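You operate a simulated robot arm through the tools that you are given. There is no shell and no other tool. Be economical: measure what you need, move in short steps, check, and stop when the job is done.

Carry out the task below with a simulated two-armed robot. There is one attempt and no reset: what you move stays moved.

## Task
Clamp the 12 L sack on the spout, shake it down, trickle up to its yellow mark and let go.
Fine: shake before trickling; shaker off again; it ends upright on the belt; spill hardly any.

Only the result counts: the job must be done as asked and must still hold three seconds after the hand-in. Knocking over, shifting, dropping, spilling or breaking anything else fails it.

## Robot
Two 7-joint arms with fingered hands on one trunk that stands fixed in place. Base frame: the origin is at the foot of the trunk, x ahead of it, y to its left, z up. Lengths are in mm, angles in rad, forces in N, time in s.
The left shoulder is at [36, 187, 1308], the right one opposite. With the tool pointing down near the work surface each hand reaches from about 100 to 320 mm from the base axis, measured 20 degrees to its own side. Payload 3.6 kg a hand.
The TCP of each hand is the grasp point between the finger pads, 26 mm short of the fingertips. In the tool frame z runs along the fingers and y along their closing line. The gripper opens to 88 mm. The gripper's body begins 30 mm behind the TCP. The gripper is a hand of 3 fingers: y runs from the thumb to the fingers, the wrist lies at [-17, -98, -164] in the tool frame, and closing takes about 1.5 s.
Orientation is told as [roll, pitch, yaw] about the base's x, y, z axes, in that order, counted from this pose: with the fingers straight down and the wrist toward the robot, the tool's x, y and z point along [0, 1, 0], [1, 0, 0] and [0, 0, -1] of the base frame.

## Interface
- The arms move only by the tool apply_moves. It takes "left_deltas", "right_deltas" or both (then of equal length, played together; a hand with none holds still); each is a list of rows, each an object (a shift or turn left out is 0, a gripper value left out holds the last) with "linear": the shift along the tool's x, y, z in units of 500 mm (1.0 is 500 mm), a list of three; "dr": the turn, a rotation vector about the tool's x, y, z in units of 90 degrees (1.0 is 90 degrees), a list of three; "jaw": the gripper command, from -1 (fully open) to 1 (shut), values between in proportion. In form: [{"linear": [x, y, z], "dr": [ax, ay, az], "jaw": jaw}, ...]. A call has 1 to 12 rows; each row is the pose to reach, as a shift and turn from the pose commanded when the call began, along the tool's axes at that moment. A call with a number of a shift or a turn outside -1 to 1 is refused whole. Rows are played at 5 a second. More than 50 mm and 0.15 rad between two rows, or a gripper value outside its range, and nothing of the call is played. Where a pose cannot be reached the arm comes as near as it can. A force on the tool above 60 N (or 10 N above the force at the start of the call, whichever is more), or a blocked arm, ends the call early, and 0.2 s more pass. Each finger travels about 153 mm/s and halts on what it meets, pressing with about 27 N; the grip force reading is that of the motor and also rises with nothing between the fingers. The clock runs only during rows and for 0.2 s after the last one: add rows that repeat a pose to give the fingers time. The reply holds the time, the measured pose of the TCP, the force on the tool along the base axes, the opening and the grip force, in the units named above and with some noise, with the torque about the TCP (base axes, N m) and any sound that the robot's microphone picked up.
- Cameras (640 x 400 px; columns grow to the right, rows downward): "scene" is now at [196.5, -45.5, 1290.3]; the picture's right is [-0.62, -0.79, 0.00], its down [0.30, -0.24, -0.92] and it looks along [0.73, -0.57, 0.39] (base axes); focal length 214 px, centre (320, 200). "left" rides on the left gripper at [-56, -80, -102] in its tool frame; the picture's right is [-0.73, -0.32, 0.60], its down [0.62, -0.67, 0.41] and it looks along [0.27, 0.68, 0.69] (tool axes); focal length 247 px, centre (320, 200). "right" rides on the right gripper at [56, -80, -102] in its tool frame; the picture's right is [-0.73, 0.32, -0.60], its down [-0.62, -0.67, 0.41] and it looks along [-0.27, 0.67, 0.69] (tool axes); focal length 247 px, centre (320, 200).
- get_image(camera): a new picture of that camera. The clock stands still meanwhile.
- lift_body(by): slides the trunk up (or, below 0, down) by that many mm; the arms and the scene camera ride with it, the base frame stays. It gives what a move gives, with no picture.
- set_grasp(shape, hand): the hand has 3 fingers and takes this shape, open, in about a second: jaw (thumb against the fingers, like two jaws); tri (thumb and two fingers); tip (a fingertip pinch); poke (one finger out to press); point (the index stretched); flat (the hand flat); cup (the hand cupped); fist (a fist). The gripper value then closes the fingers along that shape, each until it touches; the sizes above hold for jaw. It gives what a move gives, with no picture.
- turn_head(pan, tilt): turns the head with the scene camera to pan (to the left, within 1.047 rad either way) and tilt (down, from -0.506 to 1.204), counted from straight ahead of the robot. It gives what a move gives.
- measure_at(camera, pixels): there is no depth. For up to 12 entries [column, row, z] of the newest picture of that camera ("zoom" is the newest enlarged one), the place [x, y] in the base frame at which the ray of that pixel passes the height z, good to about 2 mm. The clock stands still meanwhile.
- zoom(camera, box): a new picture of the part [left, top, right, bottom] of that camera's present view, enlarged. The clock stands still meanwhile.
- finish_job(): hands the job in; it is judged then, once.

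Keep the steps short. Do not move on a guess: measure, check each grasp and each placing, and mend mistakes. In all there are 80 turns and 44 pictures (those below and enlarged ones count). Leave the grippers open and the arms clear of the work at the hand-in unless told otherwise, and finish with a single line.

The tools are called after "Request:" as name(argument=value, ...) on one line, values as JSON. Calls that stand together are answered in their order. apply_moves: Moves the arms, as the interface text tells. Its arguments: {"type":"object","properties":{"left_deltas":{"type":"array","items":{"type":"object","properties":{"linear":{"type":"array","items":{"type":"number"}},"dr":{"type":"array","items":{"type":"number"}},"jaw":{"type":"number"}}}},"right_deltas":{"type":"array","items":{"type":"object","properties":{"linear":{"type":"array","items":{"type":"number"}},"dr":{"type":"array","items":{"type":"number"}},"jaw":{"type":"number"}}}}},"required":[]} The other tools are called the same way: lift_body (by) slides the trunk up or down; set_grasp (shape, hand) gives the hand a shape; turn_head (pan, tilt) turns the head that bears the scene camera; get_image (camera) takes a picture; measure_at (camera, pixels) gives the place at which the rays of pixels pass given heights; zoom (camera, box) takes an enlarged picture of a part of a camera's view; finish_job () hands the job in.

At the start:

```text
time: 0.0
left_eef_pos: [346.7, 443.8, 1360.3]
left_orientation: [-0.002, -0.001, 0.0]
left_force: [-0.7, -0.3, 0.9]
left_ft_torque: [0.01, 0.0, 0.0]
left_grip_width: 87.7
left_grip_force: 0.1
left_shape: jaw
right_eef_pos: [409.8, 52.8, 1357.3]
right_orientation: [0.001, 0.002, 0.002]
right_force: [0.6, 0.3, 0.9]
right_ft_torque: [0.0, 0.02, 0.0]
right_grip_width: 87.6
right_grip_force: 0.0
right_shape: jaw
trunk travel left (down, up): [-450.0, 307.0]
head pan, tilt: [-0.667, -0.398]
```

scene: 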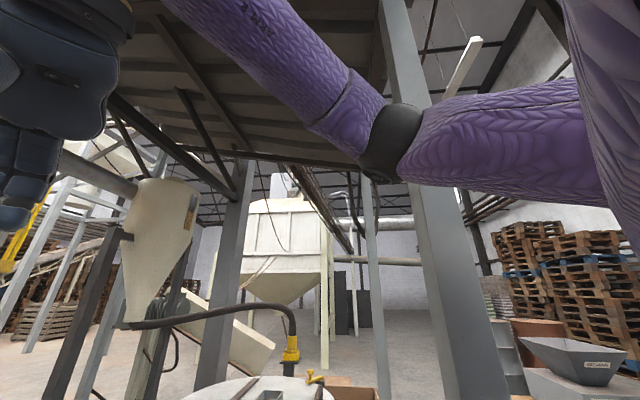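
right: 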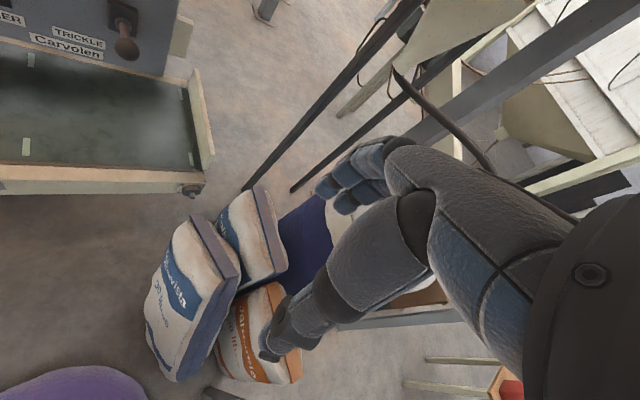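
left: 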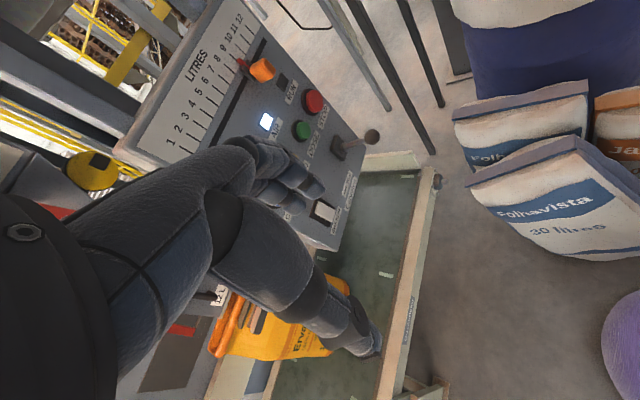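

The left camera shows a control panel with a litres scale, an orange slider, buttons and a lever. A belt with an orange sack is below it. I'll turn the head toward the panel for a better view.

Request:
turn_head(pan=0.3, tilt=0.5)

Request:
get_image(camera="scene")

```text
time: 1.2
left_eef_pos: [345.7, 444.0, 1361.3]
left_orientation: [0.001, -0.001, -0.001]
left_force: [1.1, -0.7, 0.8]
left_ft_torque: [0.02, -0.01, 0.02]
left_grip_width: 87.8
left_grip_force: 0.1
left_shape: jaw
right_eef_pos: [410.0, 50.9, 1357.9]
right_orientation: [0.001, -0.001, 0.0]
right_force: [0.2, -0.6, -0.8]
right_ft_torque: [0.04, 0.0, -0.01]
right_grip_width: 87.5
right_grip_force: 0.1
right_shape: jaw
trunk travel left (down, up): [-450.0, 307.0]
head pan, tilt: [0.3, 0.499]
```

```text
40 pictures are left
```

scene: 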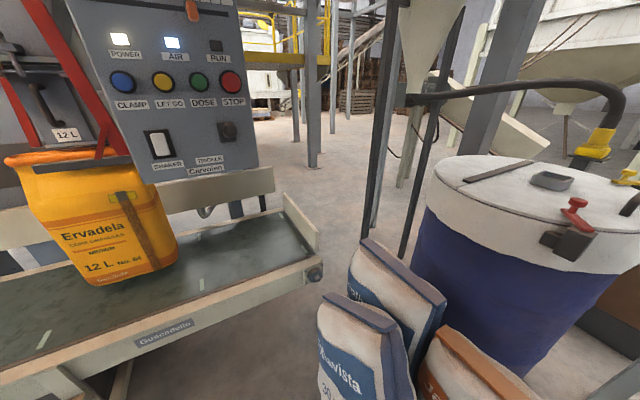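

The panel has CLAMP (blue), LET GO (yellow), DOSE (green), STOP (red), a SHAKER rocker and a TRICKLE lever. I'll look further left and up to see the spout and the sack.

Request:
turn_head(pan=0.7, tilt=0.25)

Request:
get_image(camera="scene")

```text
time: 2.1
left_eef_pos: [346.5, 444.0, 1360.0]
left_orientation: [-0.002, 0.0, -0.001]
left_force: [-0.4, 0.0, -0.5]
left_ft_torque: [-0.03, -0.02, -0.02]
left_grip_width: 87.5
left_grip_force: 0.0
left_shape: jaw
right_eef_pos: [410.1, 51.0, 1358.2]
right_orientation: [0.001, 0.001, 0.001]
right_force: [-0.3, -0.4, 1.0]
right_ft_torque: [-0.02, -0.02, -0.02]
right_grip_width: 88.0
right_grip_force: 0.1
right_shape: jaw
trunk travel left (down, up): [-450.0, 307.0]
head pan, tilt: [0.7, 0.25]
```

```text
39 pictures are left
```

scene: 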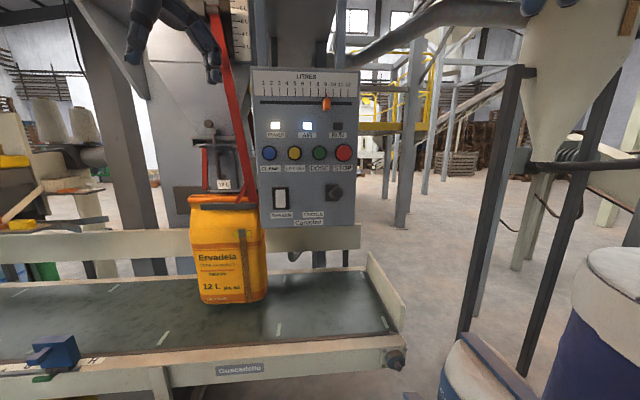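

I'll enlarge the panel, then the spout and sack.

Request:
zoom(camera="scene", box=[240, 60, 370, 240])

Request:
zoom(camera="scene", box=[150, 100, 290, 320])

```text
2.22 times, centred on (305, 150) of scene
```

zoom: 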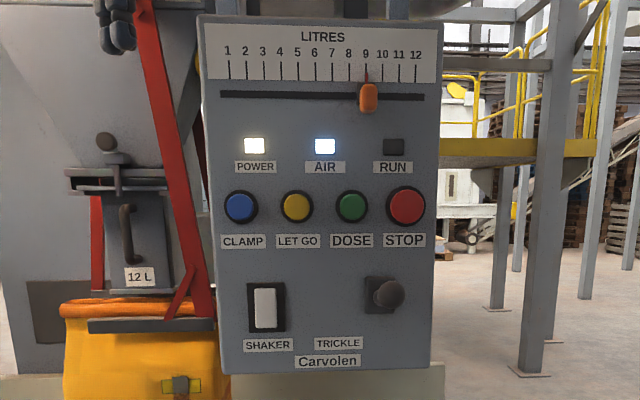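

```text
1.82 times, centred on (220, 210) of scene
```

zoom: 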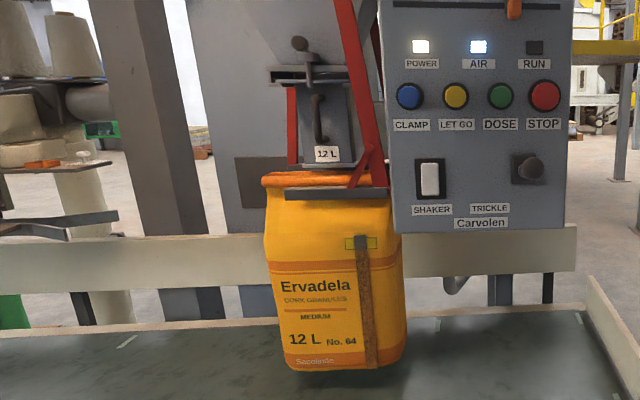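

I'll triangulate the panel using rays from the scene zoom and the left camera.

Request:
measure_at(camera="zoom", pixels=[[409, 97, 1000], [409, 97, 1200], [501, 97, 1000], [501, 97, 1200], [543, 96, 1000], [543, 96, 1200], [430, 180, 1000], [430, 180, 1200], [530, 168, 1000], [530, 168, 1200], [456, 97, 1000], [456, 97, 1200]])

Request:
measure_at(camera="left", pixels=[[301, 130, 1000], [301, 130, 1200], [314, 101, 1000], [314, 101, 1200], [323, 211, 1000], [323, 211, 1200], [372, 136, 1000], [372, 136, 1200], [262, 69, 1200], [262, 69, 1000]])

Request:
zoom(camera="scene", box=[185, 180, 275, 310])

```text
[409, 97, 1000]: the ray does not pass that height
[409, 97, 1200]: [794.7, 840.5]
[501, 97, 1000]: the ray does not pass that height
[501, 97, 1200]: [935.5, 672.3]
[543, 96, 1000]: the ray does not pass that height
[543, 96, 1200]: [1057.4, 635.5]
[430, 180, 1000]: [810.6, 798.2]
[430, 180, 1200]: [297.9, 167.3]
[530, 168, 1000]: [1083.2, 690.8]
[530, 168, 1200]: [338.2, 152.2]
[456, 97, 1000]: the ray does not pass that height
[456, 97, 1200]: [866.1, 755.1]
```

```text
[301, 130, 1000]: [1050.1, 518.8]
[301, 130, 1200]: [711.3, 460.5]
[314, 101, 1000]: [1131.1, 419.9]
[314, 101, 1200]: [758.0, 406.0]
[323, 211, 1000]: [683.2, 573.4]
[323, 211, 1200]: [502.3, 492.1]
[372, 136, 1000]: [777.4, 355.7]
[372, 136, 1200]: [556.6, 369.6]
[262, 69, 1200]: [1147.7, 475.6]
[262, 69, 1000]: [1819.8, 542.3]
```

```text
3.08 times, centred on (230, 245) of scene
```

zoom: 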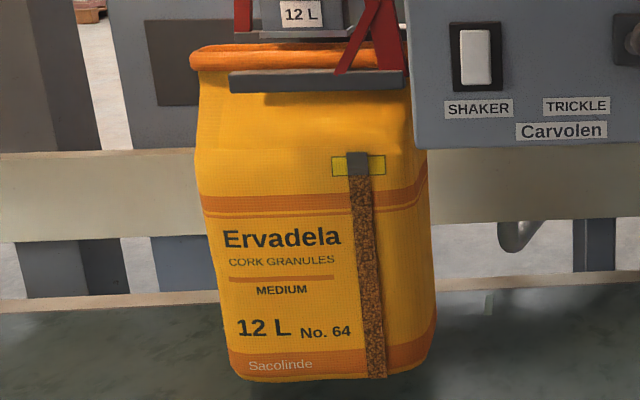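

From triangulation, the buttons lie along the direction (.6,-.8) on a near-vertical panel at z≈1216: CLAMP (592,569), LET GO (636,511), DOSE (679,455), STOP (718,404). SHAKER is near (595,533,1090) and the TRICKLE knob is near (632,365,1126). The sack already hangs at the spout, with cork just under the yellow mark. I'll put the left hand in poke shape and pitch it forward.

Request:
set_grasp(hand="left", shape="poke")

Request:
apply_moves(left_deltas=[{"dr": [-0.09, 0, 0]}, {"dr": [-0.18, 0, 0]}, {"dr": [-0.27, 0, 0]}, {"dr": [-0.36, 0, 0]}, {"dr": [-0.45, 0, 0]}, {"dr": [-0.54, 0, 0]}, {"dr": [-0.63, 0, 0]}, {"dr": [-0.72, 0, 0]}, {"dr": [-0.81, 0, 0]}, {"dr": [-0.9, 0, 0]}, {"dr": [-0.95, 0, 0]}, {"dr": [-1, 0, 0]}])

```text
time: 3.0
left_eef_pos: [347.2, 442.9, 1359.4]
left_orientation: [0.0, 0.001, -0.002]
left_force: [0.0, 0.5, 0.1]
left_ft_torque: [0.02, 0.0, -0.03]
left_grip_width: 0.0
left_grip_force: 0.0
left_shape: poke
right_eef_pos: [410.0, 52.3, 1358.4]
right_orientation: [0.002, 0.0, 0.002]
right_force: [0.5, 0.1, 0.5]
right_ft_torque: [-0.01, 0.04, -0.03]
right_grip_width: 87.6
right_grip_force: 0.0
right_shape: jaw
trunk travel left (down, up): [-450.0, 307.0]
head pan, tilt: [0.7, 0.25]
```

```text
time: 5.6
left_eef_pos: [346.1, 444.0, 1359.2]
left_orientation: [-2.558, -1.568, 2.561]
left_force: [-0.3, 0.3, -0.3]
left_ft_torque: [0.02, -0.03, 0.03]
left_grip_width: 0.1
left_grip_force: 0.0
left_shape: poke
right_eef_pos: [408.8, 51.5, 1358.5]
right_orientation: [0.001, 0.001, 0.0]
right_force: [0.3, -1.0, 0.2]
right_ft_torque: [-0.02, 0.02, 0.01]
right_grip_width: 87.7
right_grip_force: 0.0
right_shape: jaw
trunk travel left (down, up): [-450.0, 307.0]
head pan, tilt: [0.7, 0.25]
```

The hand pitched as commanded. Next I'll yaw it 0.64 rad to face the panel, then look.

Request:
apply_moves(left_deltas=[{"dr": [0, 0.082, 0]}, {"dr": [0, 0.164, 0]}, {"dr": [0, 0.246, 0]}, {"dr": [0, 0.328, 0]}, {"dr": [0, 0.41, 0]}, {"dr": [0, 0.41, 0]}])

Request:
get_image(camera="scene")

Request:
get_image(camera="left")

```text
time: 7.0
left_eef_pos: [377.4, 465.2, 1349.2]
left_orientation: [-2.461, -1.567, 3.105]
left_force: [1.1, -0.6, 0.5]
left_ft_torque: [-0.01, 0.01, 0.02]
left_grip_width: 0.1
left_grip_force: 0.1
left_shape: poke
left hand out of reach, approached as far as the arm can: row 1, 2, 3, 4, 5, 6
right_eef_pos: [409.9, 53.2, 1357.5]
right_orientation: [-0.001, 0.0, 0.0]
right_force: [0.2, -0.6, -0.1]
right_ft_torque: [0.02, -0.02, 0.03]
right_grip_width: 87.7
right_grip_force: 0.0
right_shape: jaw
trunk travel left (down, up): [-450.0, 307.0]
head pan, tilt: [0.7, 0.25]
```

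```text
35 pictures are left
```

scene: 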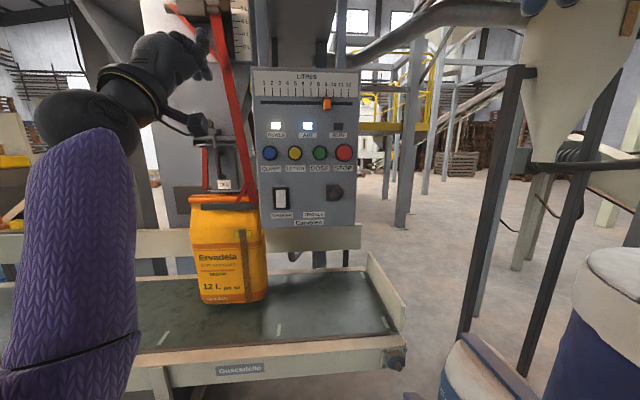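

```text
34 pictures are left
```

left: 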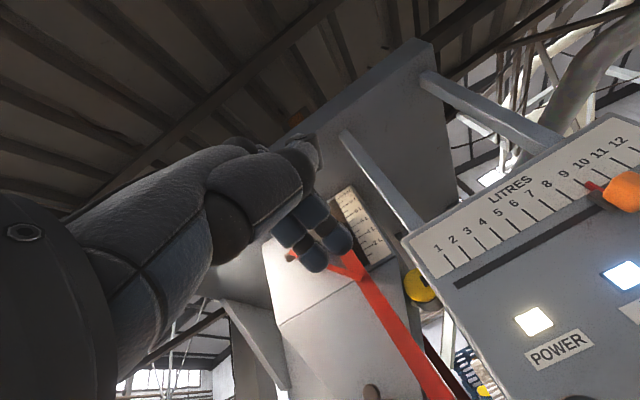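

The orientation was reached, but the TCP was pushed about 37 mm outward by the reach limit. In the left image, POWER is at (533,321). Next I'll move toward a stand-off in front of CLAMP, part of the way first.

Request:
apply_moves(left_deltas=[{"linear": [-0.02, -0.05, 0.04]}, {"linear": [-0.04, -0.1, 0.08]}, {"linear": [-0.06, -0.16, 0.13]}, {"linear": [-0.08, -0.22, 0.18]}, {"linear": [-0.09, -0.27, 0.22]}, {"linear": [-0.09, -0.27, 0.22]}])

Request:
get_image(camera="left")

Request:
zoom(camera="scene", box=[170, 60, 370, 240])

```text
time: 8.4
left_eef_pos: [493.5, 493.4, 1214.4]
left_orientation: [3.023, -1.569, -2.38]
left_force: [0.0, 0.6, 0.3]
left_ft_torque: [0.04, 0.01, 0.02]
left_grip_width: 0.0
left_grip_force: 0.1
left_shape: poke
right_eef_pos: [408.1, 51.7, 1358.1]
right_orientation: [0.001, 0.002, 0.0]
right_force: [-0.4, 0.0, 0.0]
right_ft_torque: [0.01, -0.02, 0.04]
right_grip_width: 87.7
right_grip_force: 0.1
right_shape: jaw
trunk travel left (down, up): [-450.0, 307.0]
head pan, tilt: [0.7, 0.25]
```

```text
33 pictures are left
```

left: 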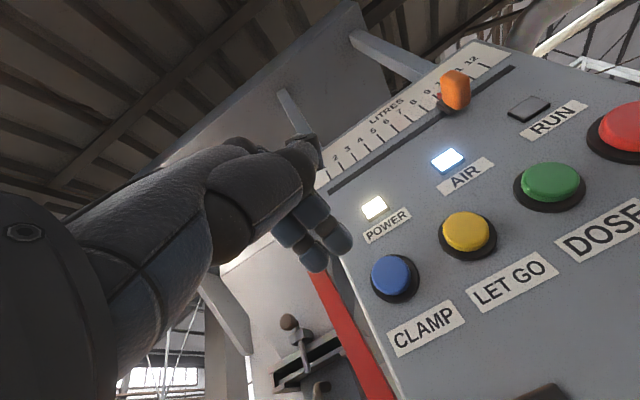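

```text
2.22 times, centred on (270, 150) of scene
```

zoom: 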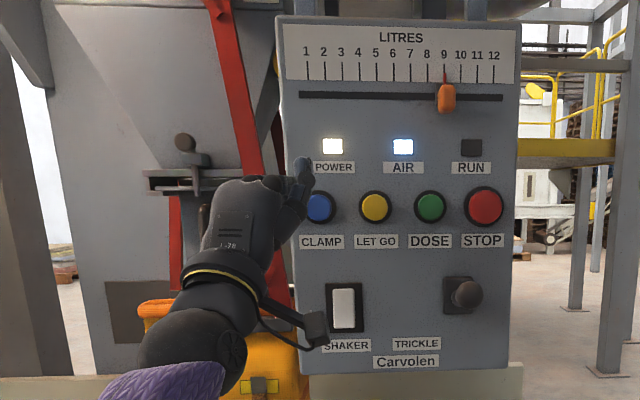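

Now both views show the buttons clearly: CLAMP at left (393,275) and zoom (321,207). I'll measure again.

Request:
measure_at(camera="left", pixels=[[393, 275, 1180], [393, 275, 1220], [466, 231, 1180], [466, 231, 1220], [551, 182, 1180], [551, 182, 1220], [455, 90, 1200], [455, 90, 1300], [345, 243, 1200], [345, 243, 1220], [318, 265, 1200], [318, 265, 1220]])

Request:
measure_at(camera="zoom", pixels=[[321, 207, 1200], [321, 207, 1220], [374, 207, 1200], [374, 207, 1220], [430, 207, 1200], [430, 207, 1220], [484, 207, 1200], [484, 207, 1220], [344, 308, 1200], [344, 308, 1100], [466, 294, 1200], [466, 294, 1100]])

```text
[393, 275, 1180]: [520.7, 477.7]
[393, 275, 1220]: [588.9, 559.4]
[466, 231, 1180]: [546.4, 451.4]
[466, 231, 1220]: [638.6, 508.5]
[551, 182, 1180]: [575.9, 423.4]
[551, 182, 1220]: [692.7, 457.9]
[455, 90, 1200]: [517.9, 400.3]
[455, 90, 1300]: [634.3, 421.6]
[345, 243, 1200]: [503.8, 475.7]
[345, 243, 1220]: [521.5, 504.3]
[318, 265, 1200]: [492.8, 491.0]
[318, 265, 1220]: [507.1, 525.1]
```

```text
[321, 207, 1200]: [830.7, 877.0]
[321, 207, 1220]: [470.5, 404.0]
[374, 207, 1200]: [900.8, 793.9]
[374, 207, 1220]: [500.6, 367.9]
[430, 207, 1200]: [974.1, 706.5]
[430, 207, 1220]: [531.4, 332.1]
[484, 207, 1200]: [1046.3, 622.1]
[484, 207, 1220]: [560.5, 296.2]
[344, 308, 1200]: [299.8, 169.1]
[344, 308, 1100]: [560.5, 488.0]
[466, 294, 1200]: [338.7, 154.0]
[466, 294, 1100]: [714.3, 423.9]
```

Triangulated again: CLAMP (579,547,1214), LET GO (624,500,1214), DOSE (674,452,1214). The panel faces at exactly 45°. I'll correct the yaw by +0.14 rad and look closely at the hand to see which finger pokes.

Request:
apply_moves(left_deltas=[{"dr": [0, 0.045, 0]}, {"dr": [0, 0.09, 0]}, {"dr": [0, 0.09, 0]}])

Request:
zoom(camera="left", box=[180, 110, 440, 330])

Request:
zoom(camera="scene", box=[215, 110, 335, 200])

```text
time: 9.2
left_eef_pos: [492.7, 492.5, 1215.2]
left_orientation: [0.882, -1.572, -0.097]
left_force: [-0.4, 0.6, -0.2]
left_ft_torque: [-0.01, -0.02, -0.02]
left_grip_width: 0.4
left_grip_force: 0.0
left_shape: poke
right_eef_pos: [408.1, 51.1, 1358.2]
right_orientation: [-0.001, 0.0, 0.001]
right_force: [0.2, 0.1, -0.1]
right_ft_torque: [0.01, 0.03, 0.0]
right_grip_width: 87.8
right_grip_force: 0.0
right_shape: jaw
trunk travel left (down, up): [-450.0, 307.0]
head pan, tilt: [0.7, 0.25]
```

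```text
1.82 times, centred on (310, 220) of left
```

zoom: 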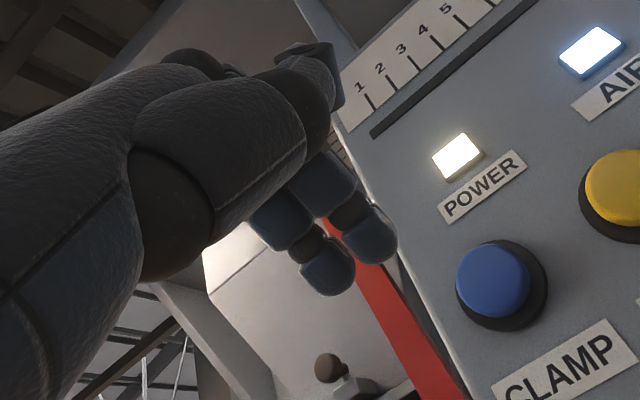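

```text
4.44 times, centred on (275, 155) of scene
```

zoom: 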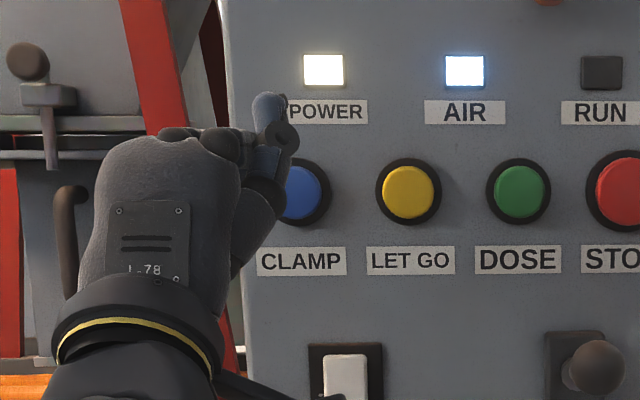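

I need to find the foremost fingertip. I'll get the scene ray of the finger tip at zoom (268,105) and knuckle at (282,135).

Request:
measure_at(camera="zoom", pixels=[[268, 100, 1240], [268, 100, 1250], [285, 135, 1230], [285, 135, 1240], [265, 160, 1220], [265, 160, 1230], [303, 192, 1200], [303, 192, 1220]])

Request:
get_image(camera="right")

```text
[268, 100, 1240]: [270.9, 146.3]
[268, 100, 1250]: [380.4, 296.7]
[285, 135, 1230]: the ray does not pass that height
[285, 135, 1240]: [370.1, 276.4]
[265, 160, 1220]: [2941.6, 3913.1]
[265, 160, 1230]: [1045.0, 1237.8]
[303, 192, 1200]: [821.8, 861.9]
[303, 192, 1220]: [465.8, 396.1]
```

```text
29 pictures are left
```

right: 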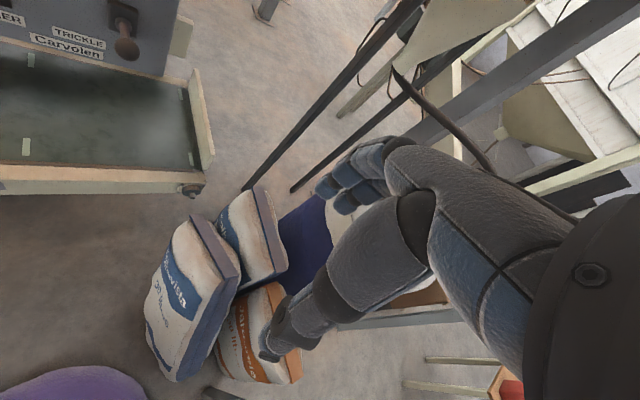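

The foremost parts are two fingertips close to the TCP axis, about 20 mm ahead. The third finger stays back. CLAMP lies 22 mm along tool −x and 99 mm ahead. I'll line up, advance 55 mm and look.

Request:
apply_moves(left_deltas=[{"linear": [-0.044, -0.002, 0]}, {"linear": [-0.044, -0.002, 0.05]}, {"linear": [-0.044, -0.002, 0.11]}, {"linear": [-0.044, -0.002, 0.11]}])

Request:
zoom(camera="left", box=[180, 110, 440, 330])

```text
time: 10.2
left_eef_pos: [547.0, 516.2, 1214.5]
left_orientation: [-2.021, -1.57, 2.808]
left_force: [-0.7, -0.1, 0.8]
left_ft_torque: [0.04, -0.03, -0.03]
left_grip_width: 0.2
left_grip_force: 0.2
left_shape: poke
right_eef_pos: [409.2, 51.6, 1358.6]
right_orientation: [0.001, 0.0, 0.003]
right_force: [-0.1, -0.2, -1.0]
right_ft_torque: [0.01, -0.01, 0.02]
right_grip_width: 87.4
right_grip_force: 0.0
right_shape: jaw
trunk travel left (down, up): [-450.0, 307.0]
head pan, tilt: [0.7, 0.25]
```

```text
1.82 times, centred on (310, 220) of left
```

zoom: 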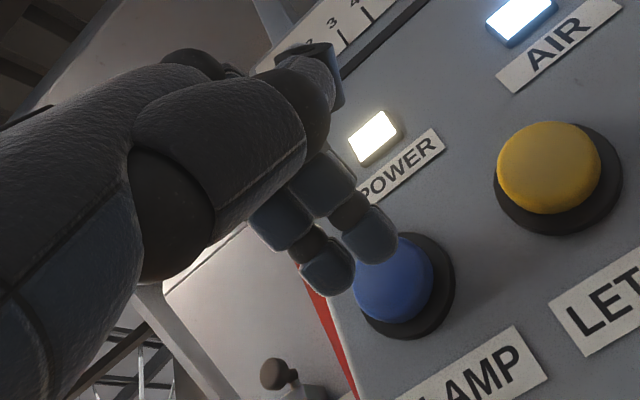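

The fingertips line up on the blue button. I'll press in small steps and listen.

Request:
apply_moves(left_deltas=[{"linear": [0, 0, 0.028]}, {"linear": [0, 0, 0.04]}, {"linear": [0, 0, 0.046]}, {"linear": [0, 0, 0.052]}, {"linear": [0, 0, 0.052]}])

```text
time: 11.4
left_eef_pos: [563.2, 531.6, 1215.4]
left_orientation: [3.025, -1.569, -2.239]
left_force: [-17.6, -17.7, -7.0]
left_ft_torque: [-0.15, 0.12, 0.09]
left_grip_width: 0.0
left_grip_force: 0.1
left_shape: poke
right_eef_pos: [406.4, 48.3, 1357.9]
right_orientation: [0.002, -0.002, 0.001]
right_force: [-0.5, 0.8, 1.1]
right_ft_torque: [-0.02, -0.02, 0.0]
right_grip_width: 87.7
right_grip_force: 0.0
right_shape: jaw
trunk travel left (down, up): [-450.0, 307.0]
head pan, tilt: [0.7, 0.25]
heard: click
```

I read 25 N and heard a click, so the button went in. I'll retreat 50 mm and check the clamp.

Request:
apply_moves(left_deltas=[{"linear": [0, 0, -0.05]}, {"linear": [0, 0, -0.11]}, {"linear": [0, 0, -0.11]}])

Request:
zoom(camera="scene", box=[170, 100, 370, 310])

```text
time: 12.2
left_eef_pos: [526.9, 497.6, 1214.2]
left_orientation: [0.321, -1.57, 0.464]
left_force: [-0.4, -0.2, -0.2]
left_ft_torque: [0.0, -0.03, 0.02]
left_grip_width: 0.0
left_grip_force: 0.2
left_shape: poke
right_eef_pos: [410.0, 52.5, 1356.8]
right_orientation: [0.0, 0.001, 0.002]
right_force: [0.1, 1.1, 0.0]
right_ft_torque: [-0.01, -0.02, 0.01]
right_grip_width: 87.5
right_grip_force: 0.0
right_shape: jaw
trunk travel left (down, up): [-450.0, 307.0]
head pan, tilt: [0.7, 0.25]
```

```text
1.90 times, centred on (270, 205) of scene
```

zoom: 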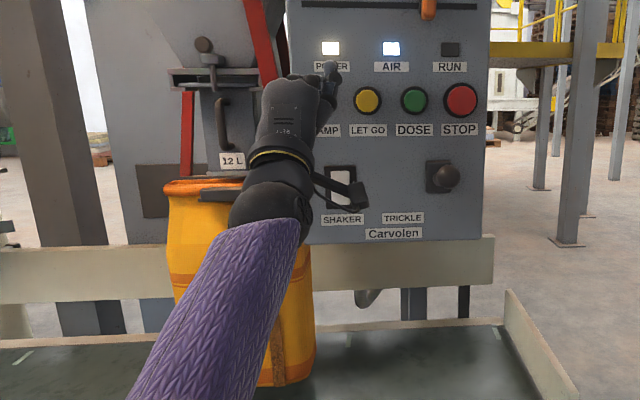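

The click came, but my arm hides the clamp. I'll shift the hand right and back, then raise the trunk so I can see the sack. That also gives a second view for triangulating where it stands.

Request:
apply_moves(left_deltas=[{"linear": [0, 0, -0.08]}, {"linear": [-0.08, 0, -0.12]}, {"linear": [-0.16, 0, -0.12]}, {"linear": [-0.24, 0, -0.12]}, {"linear": [-0.3, 0, -0.12]}, {"linear": [-0.3, 0, -0.12]}])

Request:
zoom(camera="scene", box=[170, 130, 310, 320])

```text
time: 13.0
left_eef_pos: [523.3, 445.3, 1238.7]
left_orientation: [2.327, -1.411, -1.483]
left_force: [-0.5, 0.5, -0.5]
left_ft_torque: [-0.01, 0.0, -0.05]
left_grip_width: 0.0
left_grip_force: 0.1
left_shape: poke
right_eef_pos: [408.8, 51.2, 1357.9]
right_orientation: [-0.001, 0.001, 0.003]
right_force: [-0.4, 0.3, 0.4]
right_ft_torque: [0.04, 0.01, -0.01]
right_grip_width: 87.7
right_grip_force: 0.0
right_shape: jaw
trunk travel left (down, up): [-450.0, 307.0]
head pan, tilt: [0.7, 0.25]
stopped in row 3 (left hand): the arm was blocked; the commanded pose is now the measured one
```

```text
2.11 times, centred on (240, 225) of scene
```

zoom: 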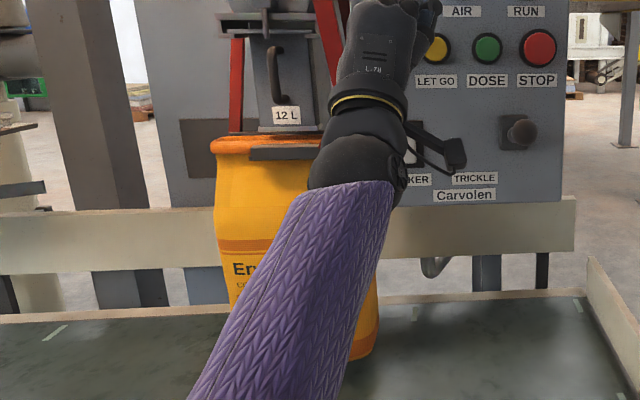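

The clamp bar has shifted in toward the spout by about 6 px right and 3 px up, so the clamp is closed. The hand was blocked by the arm's limits, not by the panel, since it is free of force. I'll get rays on the sack features, then lower the trunk 60 mm for a second view.

Request:
measure_at(camera="zoom", pixels=[[213, 145, 1100], [213, 145, 1000], [252, 158, 1100], [252, 158, 1000], [234, 268, 1000], [234, 268, 900], [372, 345, 900], [372, 345, 800], [410, 153, 1100], [410, 153, 1000]])

Request:
lift_body(by=-60)

Request:
zoom(camera="scene", box=[170, 100, 310, 290])

```text
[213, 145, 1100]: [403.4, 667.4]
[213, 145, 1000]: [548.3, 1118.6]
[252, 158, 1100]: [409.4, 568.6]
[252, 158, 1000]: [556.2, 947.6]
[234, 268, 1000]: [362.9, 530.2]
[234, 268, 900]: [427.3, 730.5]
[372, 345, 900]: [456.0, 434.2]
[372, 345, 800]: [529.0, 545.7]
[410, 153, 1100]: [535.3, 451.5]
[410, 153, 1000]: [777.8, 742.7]
```

```text
time: 14.0
left_eef_pos: [522.3, 445.7, 1178.5]
left_orientation: [2.336, -1.407, -1.491]
left_force: [-0.9, 0.5, 0.2]
left_ft_torque: [0.0, 0.01, -0.02]
left_grip_width: 0.0
left_grip_force: 0.0
left_shape: poke
right_eef_pos: [408.0, 51.7, 1297.9]
right_orientation: [0.002, 0.0, 0.0]
right_force: [-0.5, 0.0, 0.5]
right_ft_torque: [0.01, 0.0, 0.01]
right_grip_width: 87.6
right_grip_force: 0.1
right_shape: jaw
trunk travel left (down, up): [-390.0, 367.0]
head pan, tilt: [0.7, 0.25]
```

```text
2.11 times, centred on (240, 195) of scene
```

zoom: 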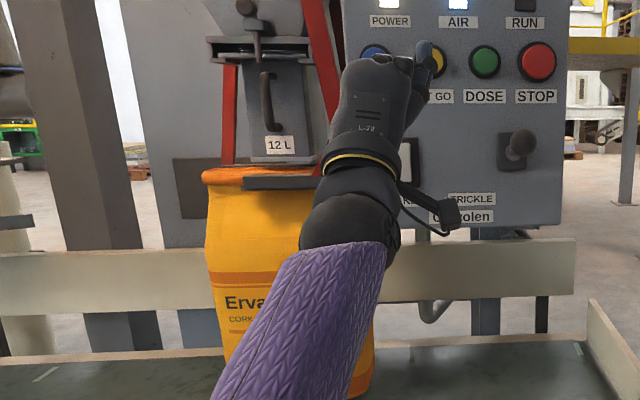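

Request:
measure_at(camera="zoom", pixels=[[203, 175, 1100], [203, 175, 1000], [244, 186, 1100], [244, 186, 1000], [228, 303, 1000], [228, 303, 900], [372, 375, 900], [372, 375, 800], [406, 185, 1100], [406, 185, 1000]])

```text
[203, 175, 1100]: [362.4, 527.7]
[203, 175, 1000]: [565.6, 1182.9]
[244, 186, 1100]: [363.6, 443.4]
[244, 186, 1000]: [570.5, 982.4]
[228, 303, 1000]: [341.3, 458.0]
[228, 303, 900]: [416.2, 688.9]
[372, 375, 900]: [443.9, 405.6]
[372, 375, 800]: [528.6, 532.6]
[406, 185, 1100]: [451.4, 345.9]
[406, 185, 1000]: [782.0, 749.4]
```

The sack rim triangulates to about (505,980,1030), well behind the panel plane, so the hand has room in front of the shaker. I'll restore the orientation and go to a stand-off in front of the SHAKER rocker.

Request:
apply_moves(left_deltas=[{"linear": [-0.003, -0.05, 0.03], "dr": [0.035, -0.0185, -0.0385]}, {"linear": [-0.006, -0.1, 0.06], "dr": [0.07, -0.037, -0.077]}, {"linear": [-0.009, -0.15, 0.08], "dr": [0.07, -0.037, -0.077]}, {"linear": [-0.011, -0.199, 0.093], "dr": [0.07, -0.037, -0.077]}, {"linear": [-0.011, -0.199, 0.093], "dr": [0.07, -0.037, -0.077]}])

Request:
get_image(camera="left")

Request:
zoom(camera="scene", box=[190, 90, 370, 270])

```text
time: 15.2
left_eef_pos: [557.1, 490.8, 1083.1]
left_orientation: [-0.52, -1.565, 1.303]
left_force: [0.6, -0.1, -0.9]
left_ft_torque: [-0.01, -0.06, 0.01]
left_grip_width: 0.3
left_grip_force: 0.0
left_shape: poke
right_eef_pos: [409.6, 51.5, 1295.9]
right_orientation: [0.0, 0.001, 0.002]
right_force: [0.5, 0.1, 0.4]
right_ft_torque: [-0.02, -0.02, -0.02]
right_grip_width: 87.7
right_grip_force: 0.0
right_shape: jaw
trunk travel left (down, up): [-390.0, 367.0]
head pan, tilt: [0.7, 0.25]
```

```text
24 pictures are left
```

left: 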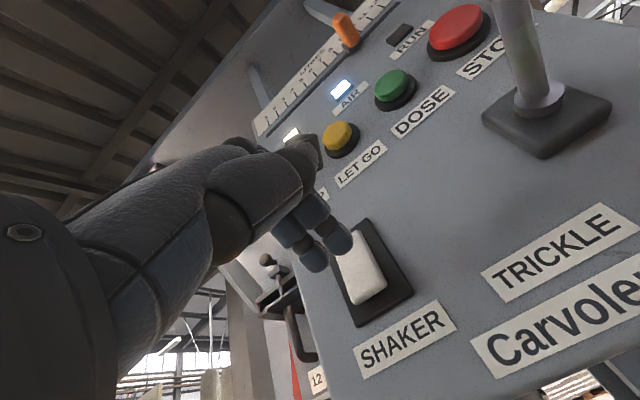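

```text
2.22 times, centred on (280, 180) of scene
```

zoom: 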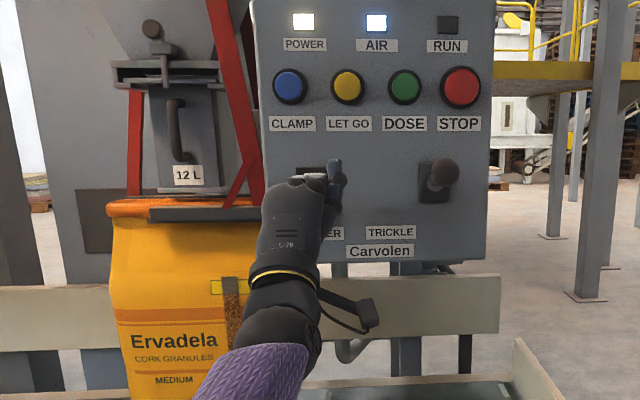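

The left image shows the rocker at (360,265) and TRICKLE as a stick lever. I'll look closely at the rocker to see which half stands out.

Request:
zoom(camera="left", box=[310, 200, 430, 330])

Request:
measure_at(camera="left", pixels=[[343, 228, 1080], [343, 228, 1120], [372, 285, 1060], [372, 285, 1100], [382, 325, 1060], [382, 325, 1040], [540, 110, 1100], [540, 110, 1140]])

Request:
measure_at(camera="zoom", pixels=[[300, 170, 1100], [300, 170, 1050]])

```text
3.08 times, centred on (370, 265) of left
```

zoom: 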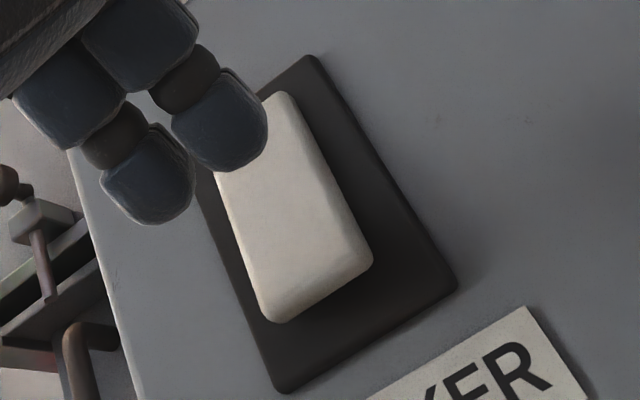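

```text
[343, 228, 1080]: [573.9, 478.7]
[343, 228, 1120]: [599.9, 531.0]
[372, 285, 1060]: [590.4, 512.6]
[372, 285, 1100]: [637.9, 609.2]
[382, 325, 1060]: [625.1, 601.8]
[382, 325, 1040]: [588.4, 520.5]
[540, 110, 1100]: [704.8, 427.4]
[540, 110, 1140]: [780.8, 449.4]
```

```text
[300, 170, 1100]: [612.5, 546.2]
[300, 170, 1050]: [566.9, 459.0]
```

The rocker's lower end stands proud of its plate, so I'll press the lower half at z≈1069. First I'll drop 14 mm, then push in steps.

Request:
apply_moves(left_deltas=[{"linear": [0, -0.028, 0]}, {"linear": [0, -0.028, 0.04]}, {"linear": [0, -0.028, 0.056]}, {"linear": [0, -0.028, 0.066]}, {"linear": [0, -0.028, 0.074]}, {"linear": [0, -0.028, 0.08]}])

```text
time: 16.6
left_eef_pos: [579.6, 514.8, 1073.0]
left_orientation: [-1.96, -1.567, 2.743]
left_force: [-42.0, -33.2, -6.2]
left_ft_torque: [-0.22, 0.23, 0.24]
left_grip_width: 0.0
left_grip_force: 0.0
left_shape: poke
right_eef_pos: [403.8, 46.8, 1299.6]
right_orientation: [0.005, -0.003, 0.002]
right_force: [-0.1, -0.8, -0.1]
right_ft_torque: [0.01, -0.01, -0.02]
right_grip_width: 87.8
right_grip_force: 0.1
right_shape: jaw
trunk travel left (down, up): [-390.0, 367.0]
head pan, tilt: [0.7, 0.25]
```

The force is 53 N and there was no click, so the lower half does not give. I'll back off and press the upper half at z≈1108.

Request:
apply_moves(left_deltas=[{"linear": [0, 0, -0.06]}, {"linear": [0, 0.07, -0.06]}, {"linear": [0, 0.078, -0.03]}, {"linear": [0, 0.078, -0.02]}, {"linear": [0, 0.078, -0.01]}, {"linear": [0, 0.078, -0.004]}])

```text
time: 18.0
left_eef_pos: [581.0, 515.7, 1110.8]
left_orientation: [-1.632, -1.567, 2.416]
left_force: [-23.1, -18.9, -1.6]
left_ft_torque: [-0.01, 0.04, 0.16]
left_grip_width: 0.0
left_grip_force: 0.1
left_shape: poke
right_eef_pos: [405.5, 47.9, 1298.5]
right_orientation: [0.002, -0.002, 0.001]
right_force: [-0.6, -0.1, 0.6]
right_ft_torque: [-0.02, -0.01, -0.01]
right_grip_width: 87.6
right_grip_force: 0.0
right_shape: jaw
trunk travel left (down, up): [-390.0, 367.0]
head pan, tilt: [0.7, 0.25]
```

Again no sound at 30 N. I'll back off 40 mm and look at the rocker and the sack.

Request:
apply_moves(left_deltas=[{"linear": [0, 0, -0.04]}, {"linear": [0, 0.06, -0.08]}, {"linear": [0, 0.06, -0.08]}])

Request:
zoom(camera="left", box=[260, 180, 460, 380])

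Request:
zoom(camera="scene", box=[200, 120, 320, 290])

```text
time: 18.8
left_eef_pos: [556.0, 492.0, 1137.8]
left_orientation: [-0.253, -1.565, 1.038]
left_force: [-0.6, 0.7, 0.3]
left_ft_torque: [0.01, 0.01, -0.04]
left_grip_width: 0.0
left_grip_force: 0.0
left_shape: poke
right_eef_pos: [408.9, 53.1, 1297.3]
right_orientation: [-0.001, 0.002, 0.003]
right_force: [-0.6, 0.7, -0.1]
right_ft_torque: [0.02, 0.0, 0.01]
right_grip_width: 87.7
right_grip_force: 0.0
right_shape: jaw
trunk travel left (down, up): [-390.0, 367.0]
head pan, tilt: [0.7, 0.25]
```

```text
2.00 times, centred on (360, 280) of left
```

zoom: 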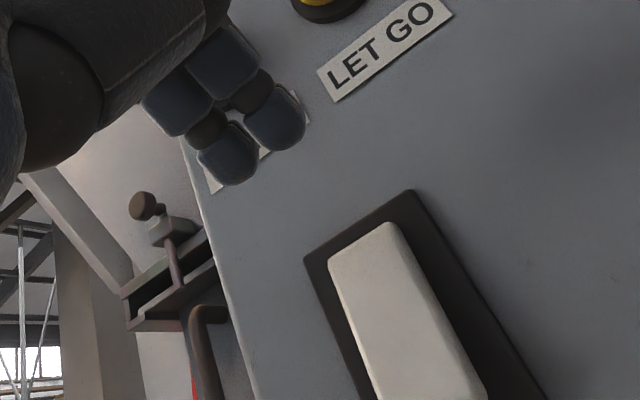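

```text
2.35 times, centred on (260, 205) of scene
```

zoom: 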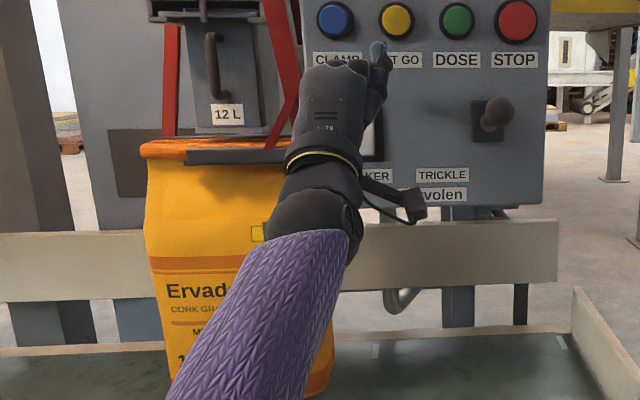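

There is no hum. I'll return to the earlier viewing pose at z 1083 and compare the rocker's tilt with before.

Request:
apply_moves(left_deltas=[{"linear": [0, -0.06, 0]}, {"linear": [0, -0.11, 0.002]}, {"linear": [0, -0.11, 0.002]}])

Request:
zoom(camera="left", box=[310, 200, 430, 330])

```text
time: 19.6
left_eef_pos: [555.5, 491.3, 1084.9]
left_orientation: [-0.418, -1.565, 1.202]
left_force: [0.2, -0.7, -0.1]
left_ft_torque: [0.0, 0.0, 0.0]
left_grip_width: 0.0
left_grip_force: 0.0
left_shape: poke
right_eef_pos: [410.3, 52.2, 1297.2]
right_orientation: [0.001, 0.0, 0.002]
right_force: [0.4, -1.1, -0.5]
right_ft_torque: [-0.01, -0.01, -0.03]
right_grip_width: 87.7
right_grip_force: 0.0
right_shape: jaw
trunk travel left (down, up): [-390.0, 367.0]
head pan, tilt: [0.7, 0.25]
```

```text
3.08 times, centred on (370, 265) of left
```

zoom: 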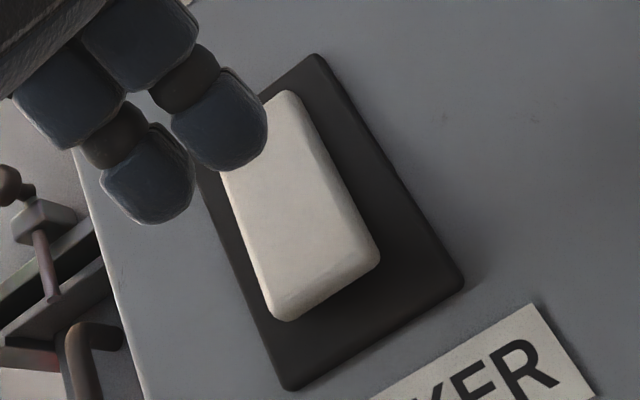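

The tilt is unchanged. From the scene zoom, the rocker spans about z 1061–1109, so my upper press at 1111 hit the plate edge. I'll press the upper half properly at z≈1099.

Request:
apply_moves(left_deltas=[{"linear": [0, 0.028, 0]}, {"linear": [0, 0.028, 0.04]}, {"linear": [0, 0.028, 0.058]}, {"linear": [0, 0.028, 0.068]}, {"linear": [0, 0.028, 0.076]}, {"linear": [0, 0.028, 0.082]}])

```text
time: 21.0
left_eef_pos: [581.6, 514.3, 1101.3]
left_orientation: [-2.482, -1.568, -3.017]
left_force: [-41.1, -33.2, -3.8]
left_ft_torque: [-0.2, 0.25, 0.25]
left_grip_width: 0.1
left_grip_force: 0.1
left_shape: poke
right_eef_pos: [403.6, 47.8, 1299.0]
right_orientation: [0.004, -0.003, 0.001]
right_force: [0.7, 0.1, 0.6]
right_ft_torque: [0.0, 0.0, 0.0]
right_grip_width: 87.7
right_grip_force: 0.1
right_shape: jaw
trunk travel left (down, up): [-390.0, 367.0]
head pan, tilt: [0.7, 0.25]
```

There was still no sound at 53 N. While still pressing, I'll look at where the fingers touch.

Request:
zoom(camera="left", box=[270, 190, 410, 330])

```text
2.86 times, centred on (340, 260) of left
```

zoom: 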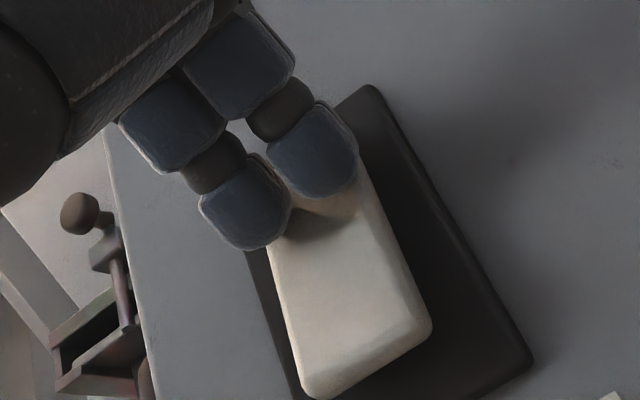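

Two fingertips sit side by side: A is on the rocker's top, while B overhangs onto the plate on the left and takes the load. I'll back off and try the "point" shape for a single finger.

Request:
apply_moves(left_deltas=[{"linear": [0, 0, -0.06]}, {"linear": [0, 0, -0.12]}, {"linear": [0, 0, -0.12]}])

Request:
set_grasp(hand="left", shape="point")

Request:
get_image(camera="left")

```text
time: 21.8
left_eef_pos: [545.3, 478.7, 1099.1]
left_orientation: [-0.282, -1.562, 1.069]
left_force: [0.0, -0.2, 0.6]
left_ft_torque: [0.02, -0.01, -0.02]
left_grip_width: 0.0
left_grip_force: 0.1
left_shape: poke
right_eef_pos: [409.8, 53.3, 1297.2]
right_orientation: [0.0, 0.003, 0.002]
right_force: [-0.9, 0.1, 0.1]
right_ft_torque: [0.01, -0.01, 0.02]
right_grip_width: 87.6
right_grip_force: 0.0
right_shape: jaw
trunk travel left (down, up): [-390.0, 367.0]
head pan, tilt: [0.7, 0.25]
```

```text
time: 22.7
left_eef_pos: [544.0, 476.6, 1098.4]
left_orientation: [-0.41, -1.565, 1.198]
left_force: [-0.6, -0.1, 0.3]
left_ft_torque: [0.01, -0.03, -0.02]
left_grip_width: 82.8
left_grip_force: 0.0
left_shape: point
right_eef_pos: [409.5, 51.4, 1298.3]
right_orientation: [0.0, 0.0, 0.002]
right_force: [-0.3, 0.2, 0.8]
right_ft_torque: [-0.01, 0.0, 0.01]
right_grip_width: 87.6
right_grip_force: 0.1
right_shape: jaw
trunk travel left (down, up): [-390.0, 367.0]
head pan, tilt: [0.7, 0.25]
```

```text
17 pictures are left
```

left: 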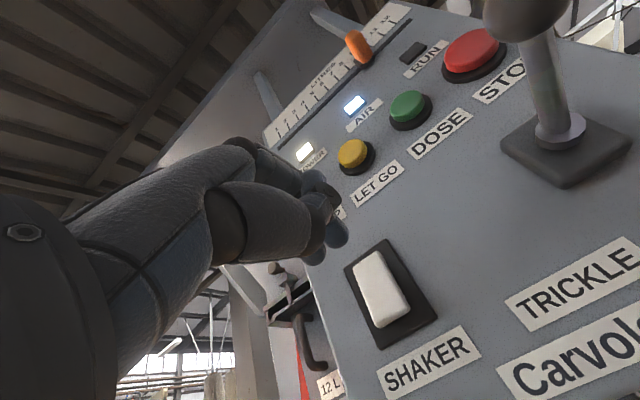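

Request:
zoom(camera="left", box=[270, 150, 450, 350])

```text
2.00 times, centred on (360, 250) of left
```

zoom: 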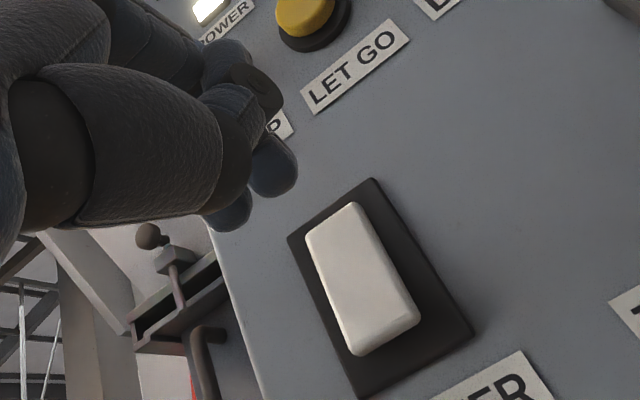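

The lower end clearly protrudes, since its gap to the plate bottom is larger. I'll measure the rocker, then use poke again with the hand yawed so finger A leads alone.

Request:
measure_at(camera="left", pixels=[[367.5, 257.5, 1080], [367.5, 257.5, 1120], [386, 305, 1060], [386, 305, 1090], [392.5, 319, 1060], [392.5, 319, 1080], [535, 5, 1100], [535, 5, 1150], [565, 140, 1100], [565, 140, 1150]])

Request:
set_grasp(hand="left", shape="poke")

```text
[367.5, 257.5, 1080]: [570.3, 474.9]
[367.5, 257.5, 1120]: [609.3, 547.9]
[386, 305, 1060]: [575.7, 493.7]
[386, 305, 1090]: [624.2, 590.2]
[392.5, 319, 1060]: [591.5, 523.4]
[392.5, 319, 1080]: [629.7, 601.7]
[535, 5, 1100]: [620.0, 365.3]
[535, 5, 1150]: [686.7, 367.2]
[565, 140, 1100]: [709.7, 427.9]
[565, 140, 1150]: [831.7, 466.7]
```

```text
time: 23.6
left_eef_pos: [543.3, 477.6, 1099.0]
left_orientation: [-0.403, -1.566, 1.191]
left_force: [0.0, 0.2, 0.1]
left_ft_torque: [0.0, 0.0, 0.05]
left_grip_width: 0.3
left_grip_force: 0.1
left_shape: poke
right_eef_pos: [410.1, 52.7, 1298.3]
right_orientation: [-0.001, 0.001, 0.003]
right_force: [0.4, -1.3, -0.1]
right_ft_torque: [0.02, -0.02, 0.04]
right_grip_width: 87.6
right_grip_force: 0.1
right_shape: jaw
trunk travel left (down, up): [-390.0, 367.0]
head pan, tilt: [0.7, 0.25]
```

The rocker spans z 1062–1110 at lateral −46, so the press point is z≈1068. I'll yaw the hand +0.25 rad so finger A leads by about 8 mm, and line up in front of the lower end.

Request:
apply_moves(left_deltas=[{"linear": [0.004, -0.03, 0.02], "dr": [0, 0.08, 0]}, {"linear": [0.0086, -0.058, 0.046], "dr": [0, 0.16, 0]}, {"linear": [0.0086, -0.058, 0.046], "dr": [0, 0.16, 0]}])

Request:
zoom(camera="left", box=[260, 170, 440, 350])

```text
time: 24.4
left_eef_pos: [555.7, 496.3, 1068.3]
left_orientation: [-0.139, -1.566, 1.176]
left_force: [0.3, 0.3, -0.5]
left_ft_torque: [-0.02, 0.02, 0.03]
left_grip_width: 0.1
left_grip_force: 0.1
left_shape: poke
right_eef_pos: [408.6, 51.6, 1297.6]
right_orientation: [0.002, -0.001, 0.001]
right_force: [-0.1, 0.5, -0.5]
right_ft_torque: [0.0, 0.01, 0.01]
right_grip_width: 87.6
right_grip_force: 0.1
right_shape: jaw
trunk travel left (down, up): [-390.0, 367.0]
head pan, tilt: [0.7, 0.25]
```

```text
2.22 times, centred on (350, 260) of left
```

zoom: 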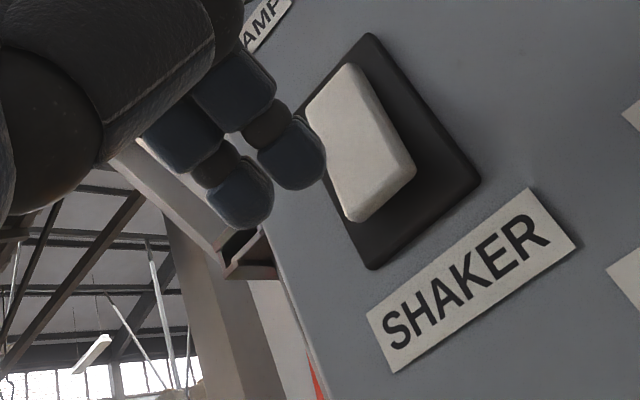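

Finger A now leads B clearly. I'll advance along the panel normal onto the rocker's lower end.

Request:
apply_moves(left_deltas=[{"linear": [-0.008, 0, 0.03]}, {"linear": [-0.0138, 0, 0.0543]}, {"linear": [-0.0168, 0, 0.0659]}, {"linear": [-0.0188, 0, 0.0736]}, {"linear": [-0.0207, 0, 0.0814]}, {"linear": [-0.0207, 0, 0.0814]}])

```text
time: 25.8
left_eef_pos: [580.4, 522.1, 1074.9]
left_orientation: [-2.449, -1.562, -2.797]
left_force: [-35.1, -32.2, 6.8]
left_ft_torque: [-0.38, 0.3, -0.35]
left_grip_width: 0.1
left_grip_force: 0.0
left_shape: poke
right_eef_pos: [403.6, 46.7, 1298.6]
right_orientation: [0.006, -0.003, 0.001]
right_force: [0.6, -0.4, 0.2]
right_ft_torque: [0.02, -0.02, 0.01]
right_grip_width: 87.4
right_grip_force: 0.1
right_shape: jaw
trunk travel left (down, up): [-390.0, 367.0]
head pan, tilt: [0.7, 0.25]
```

There is 48 N and still no click. The torque shows the contact about 12 mm below the TCP, at z≈1061, right on the rocker's lower edge or the plate. I'll back off and repeat 11 mm higher.

Request:
apply_moves(left_deltas=[{"linear": [0.01, 0.01, -0.04]}, {"linear": [0.01, 0.022, -0.04]}, {"linear": [0.006, 0.022, -0.024]}, {"linear": [0.004, 0.022, -0.016]}, {"linear": [0.002, 0.022, -0.008]}, {"linear": [0, 0.022, 0]}, {"linear": [-0.002, 0.022, 0.006]}])

```text
time: 27.4
left_eef_pos: [581.8, 523.7, 1086.3]
left_orientation: [-2.447, -1.562, -2.798]
left_force: [-44.1, -39.2, 5.6]
left_ft_torque: [-0.63, 0.65, -0.51]
left_grip_width: 0.1
left_grip_force: 0.2
left_shape: poke
right_eef_pos: [404.0, 45.6, 1300.8]
right_orientation: [0.005, -0.006, 0.001]
right_force: [-0.7, -0.2, 0.8]
right_ft_torque: [0.01, -0.02, 0.0]
right_grip_width: 87.8
right_grip_force: 0.0
right_shape: jaw
trunk travel left (down, up): [-390.0, 367.0]
head pan, tilt: [0.7, 0.25]
```

I read 59 N with contact at z≈1068. I'll look at the contact.

Request:
zoom(camera="left", box=[260, 170, 440, 350])

```text
2.22 times, centred on (350, 260) of left
```

zoom: 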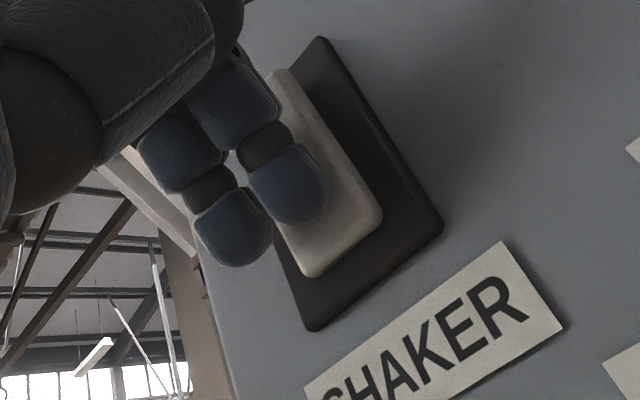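

The rocker looks different now, longer against its plate. I'll back off and check both the rocker and the sack level.

Request:
apply_moves(left_deltas=[{"linear": [0.012, 0, -0.05]}, {"linear": [0.018, -0.036, -0.078]}, {"linear": [0.018, -0.036, -0.078]}])

Request:
zoom(camera="left", box=[260, 170, 440, 350])

```text
time: 28.2
left_eef_pos: [560.8, 498.7, 1060.4]
left_orientation: [-0.074, -1.566, 1.108]
left_force: [0.3, 0.5, 0.0]
left_ft_torque: [-0.03, -0.02, 0.01]
left_grip_width: 0.0
left_grip_force: 0.1
left_shape: poke
right_eef_pos: [409.5, 52.2, 1297.0]
right_orientation: [0.0, 0.002, 0.001]
right_force: [-0.5, 0.1, 0.2]
right_ft_torque: [-0.01, -0.02, -0.03]
right_grip_width: 87.8
right_grip_force: 0.1
right_shape: jaw
trunk travel left (down, up): [-390.0, 367.0]
head pan, tilt: [0.7, 0.25]
```

```text
2.22 times, centred on (350, 260) of left
```

zoom: 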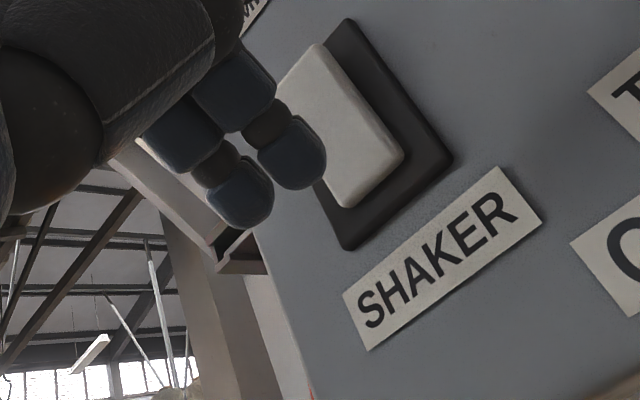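

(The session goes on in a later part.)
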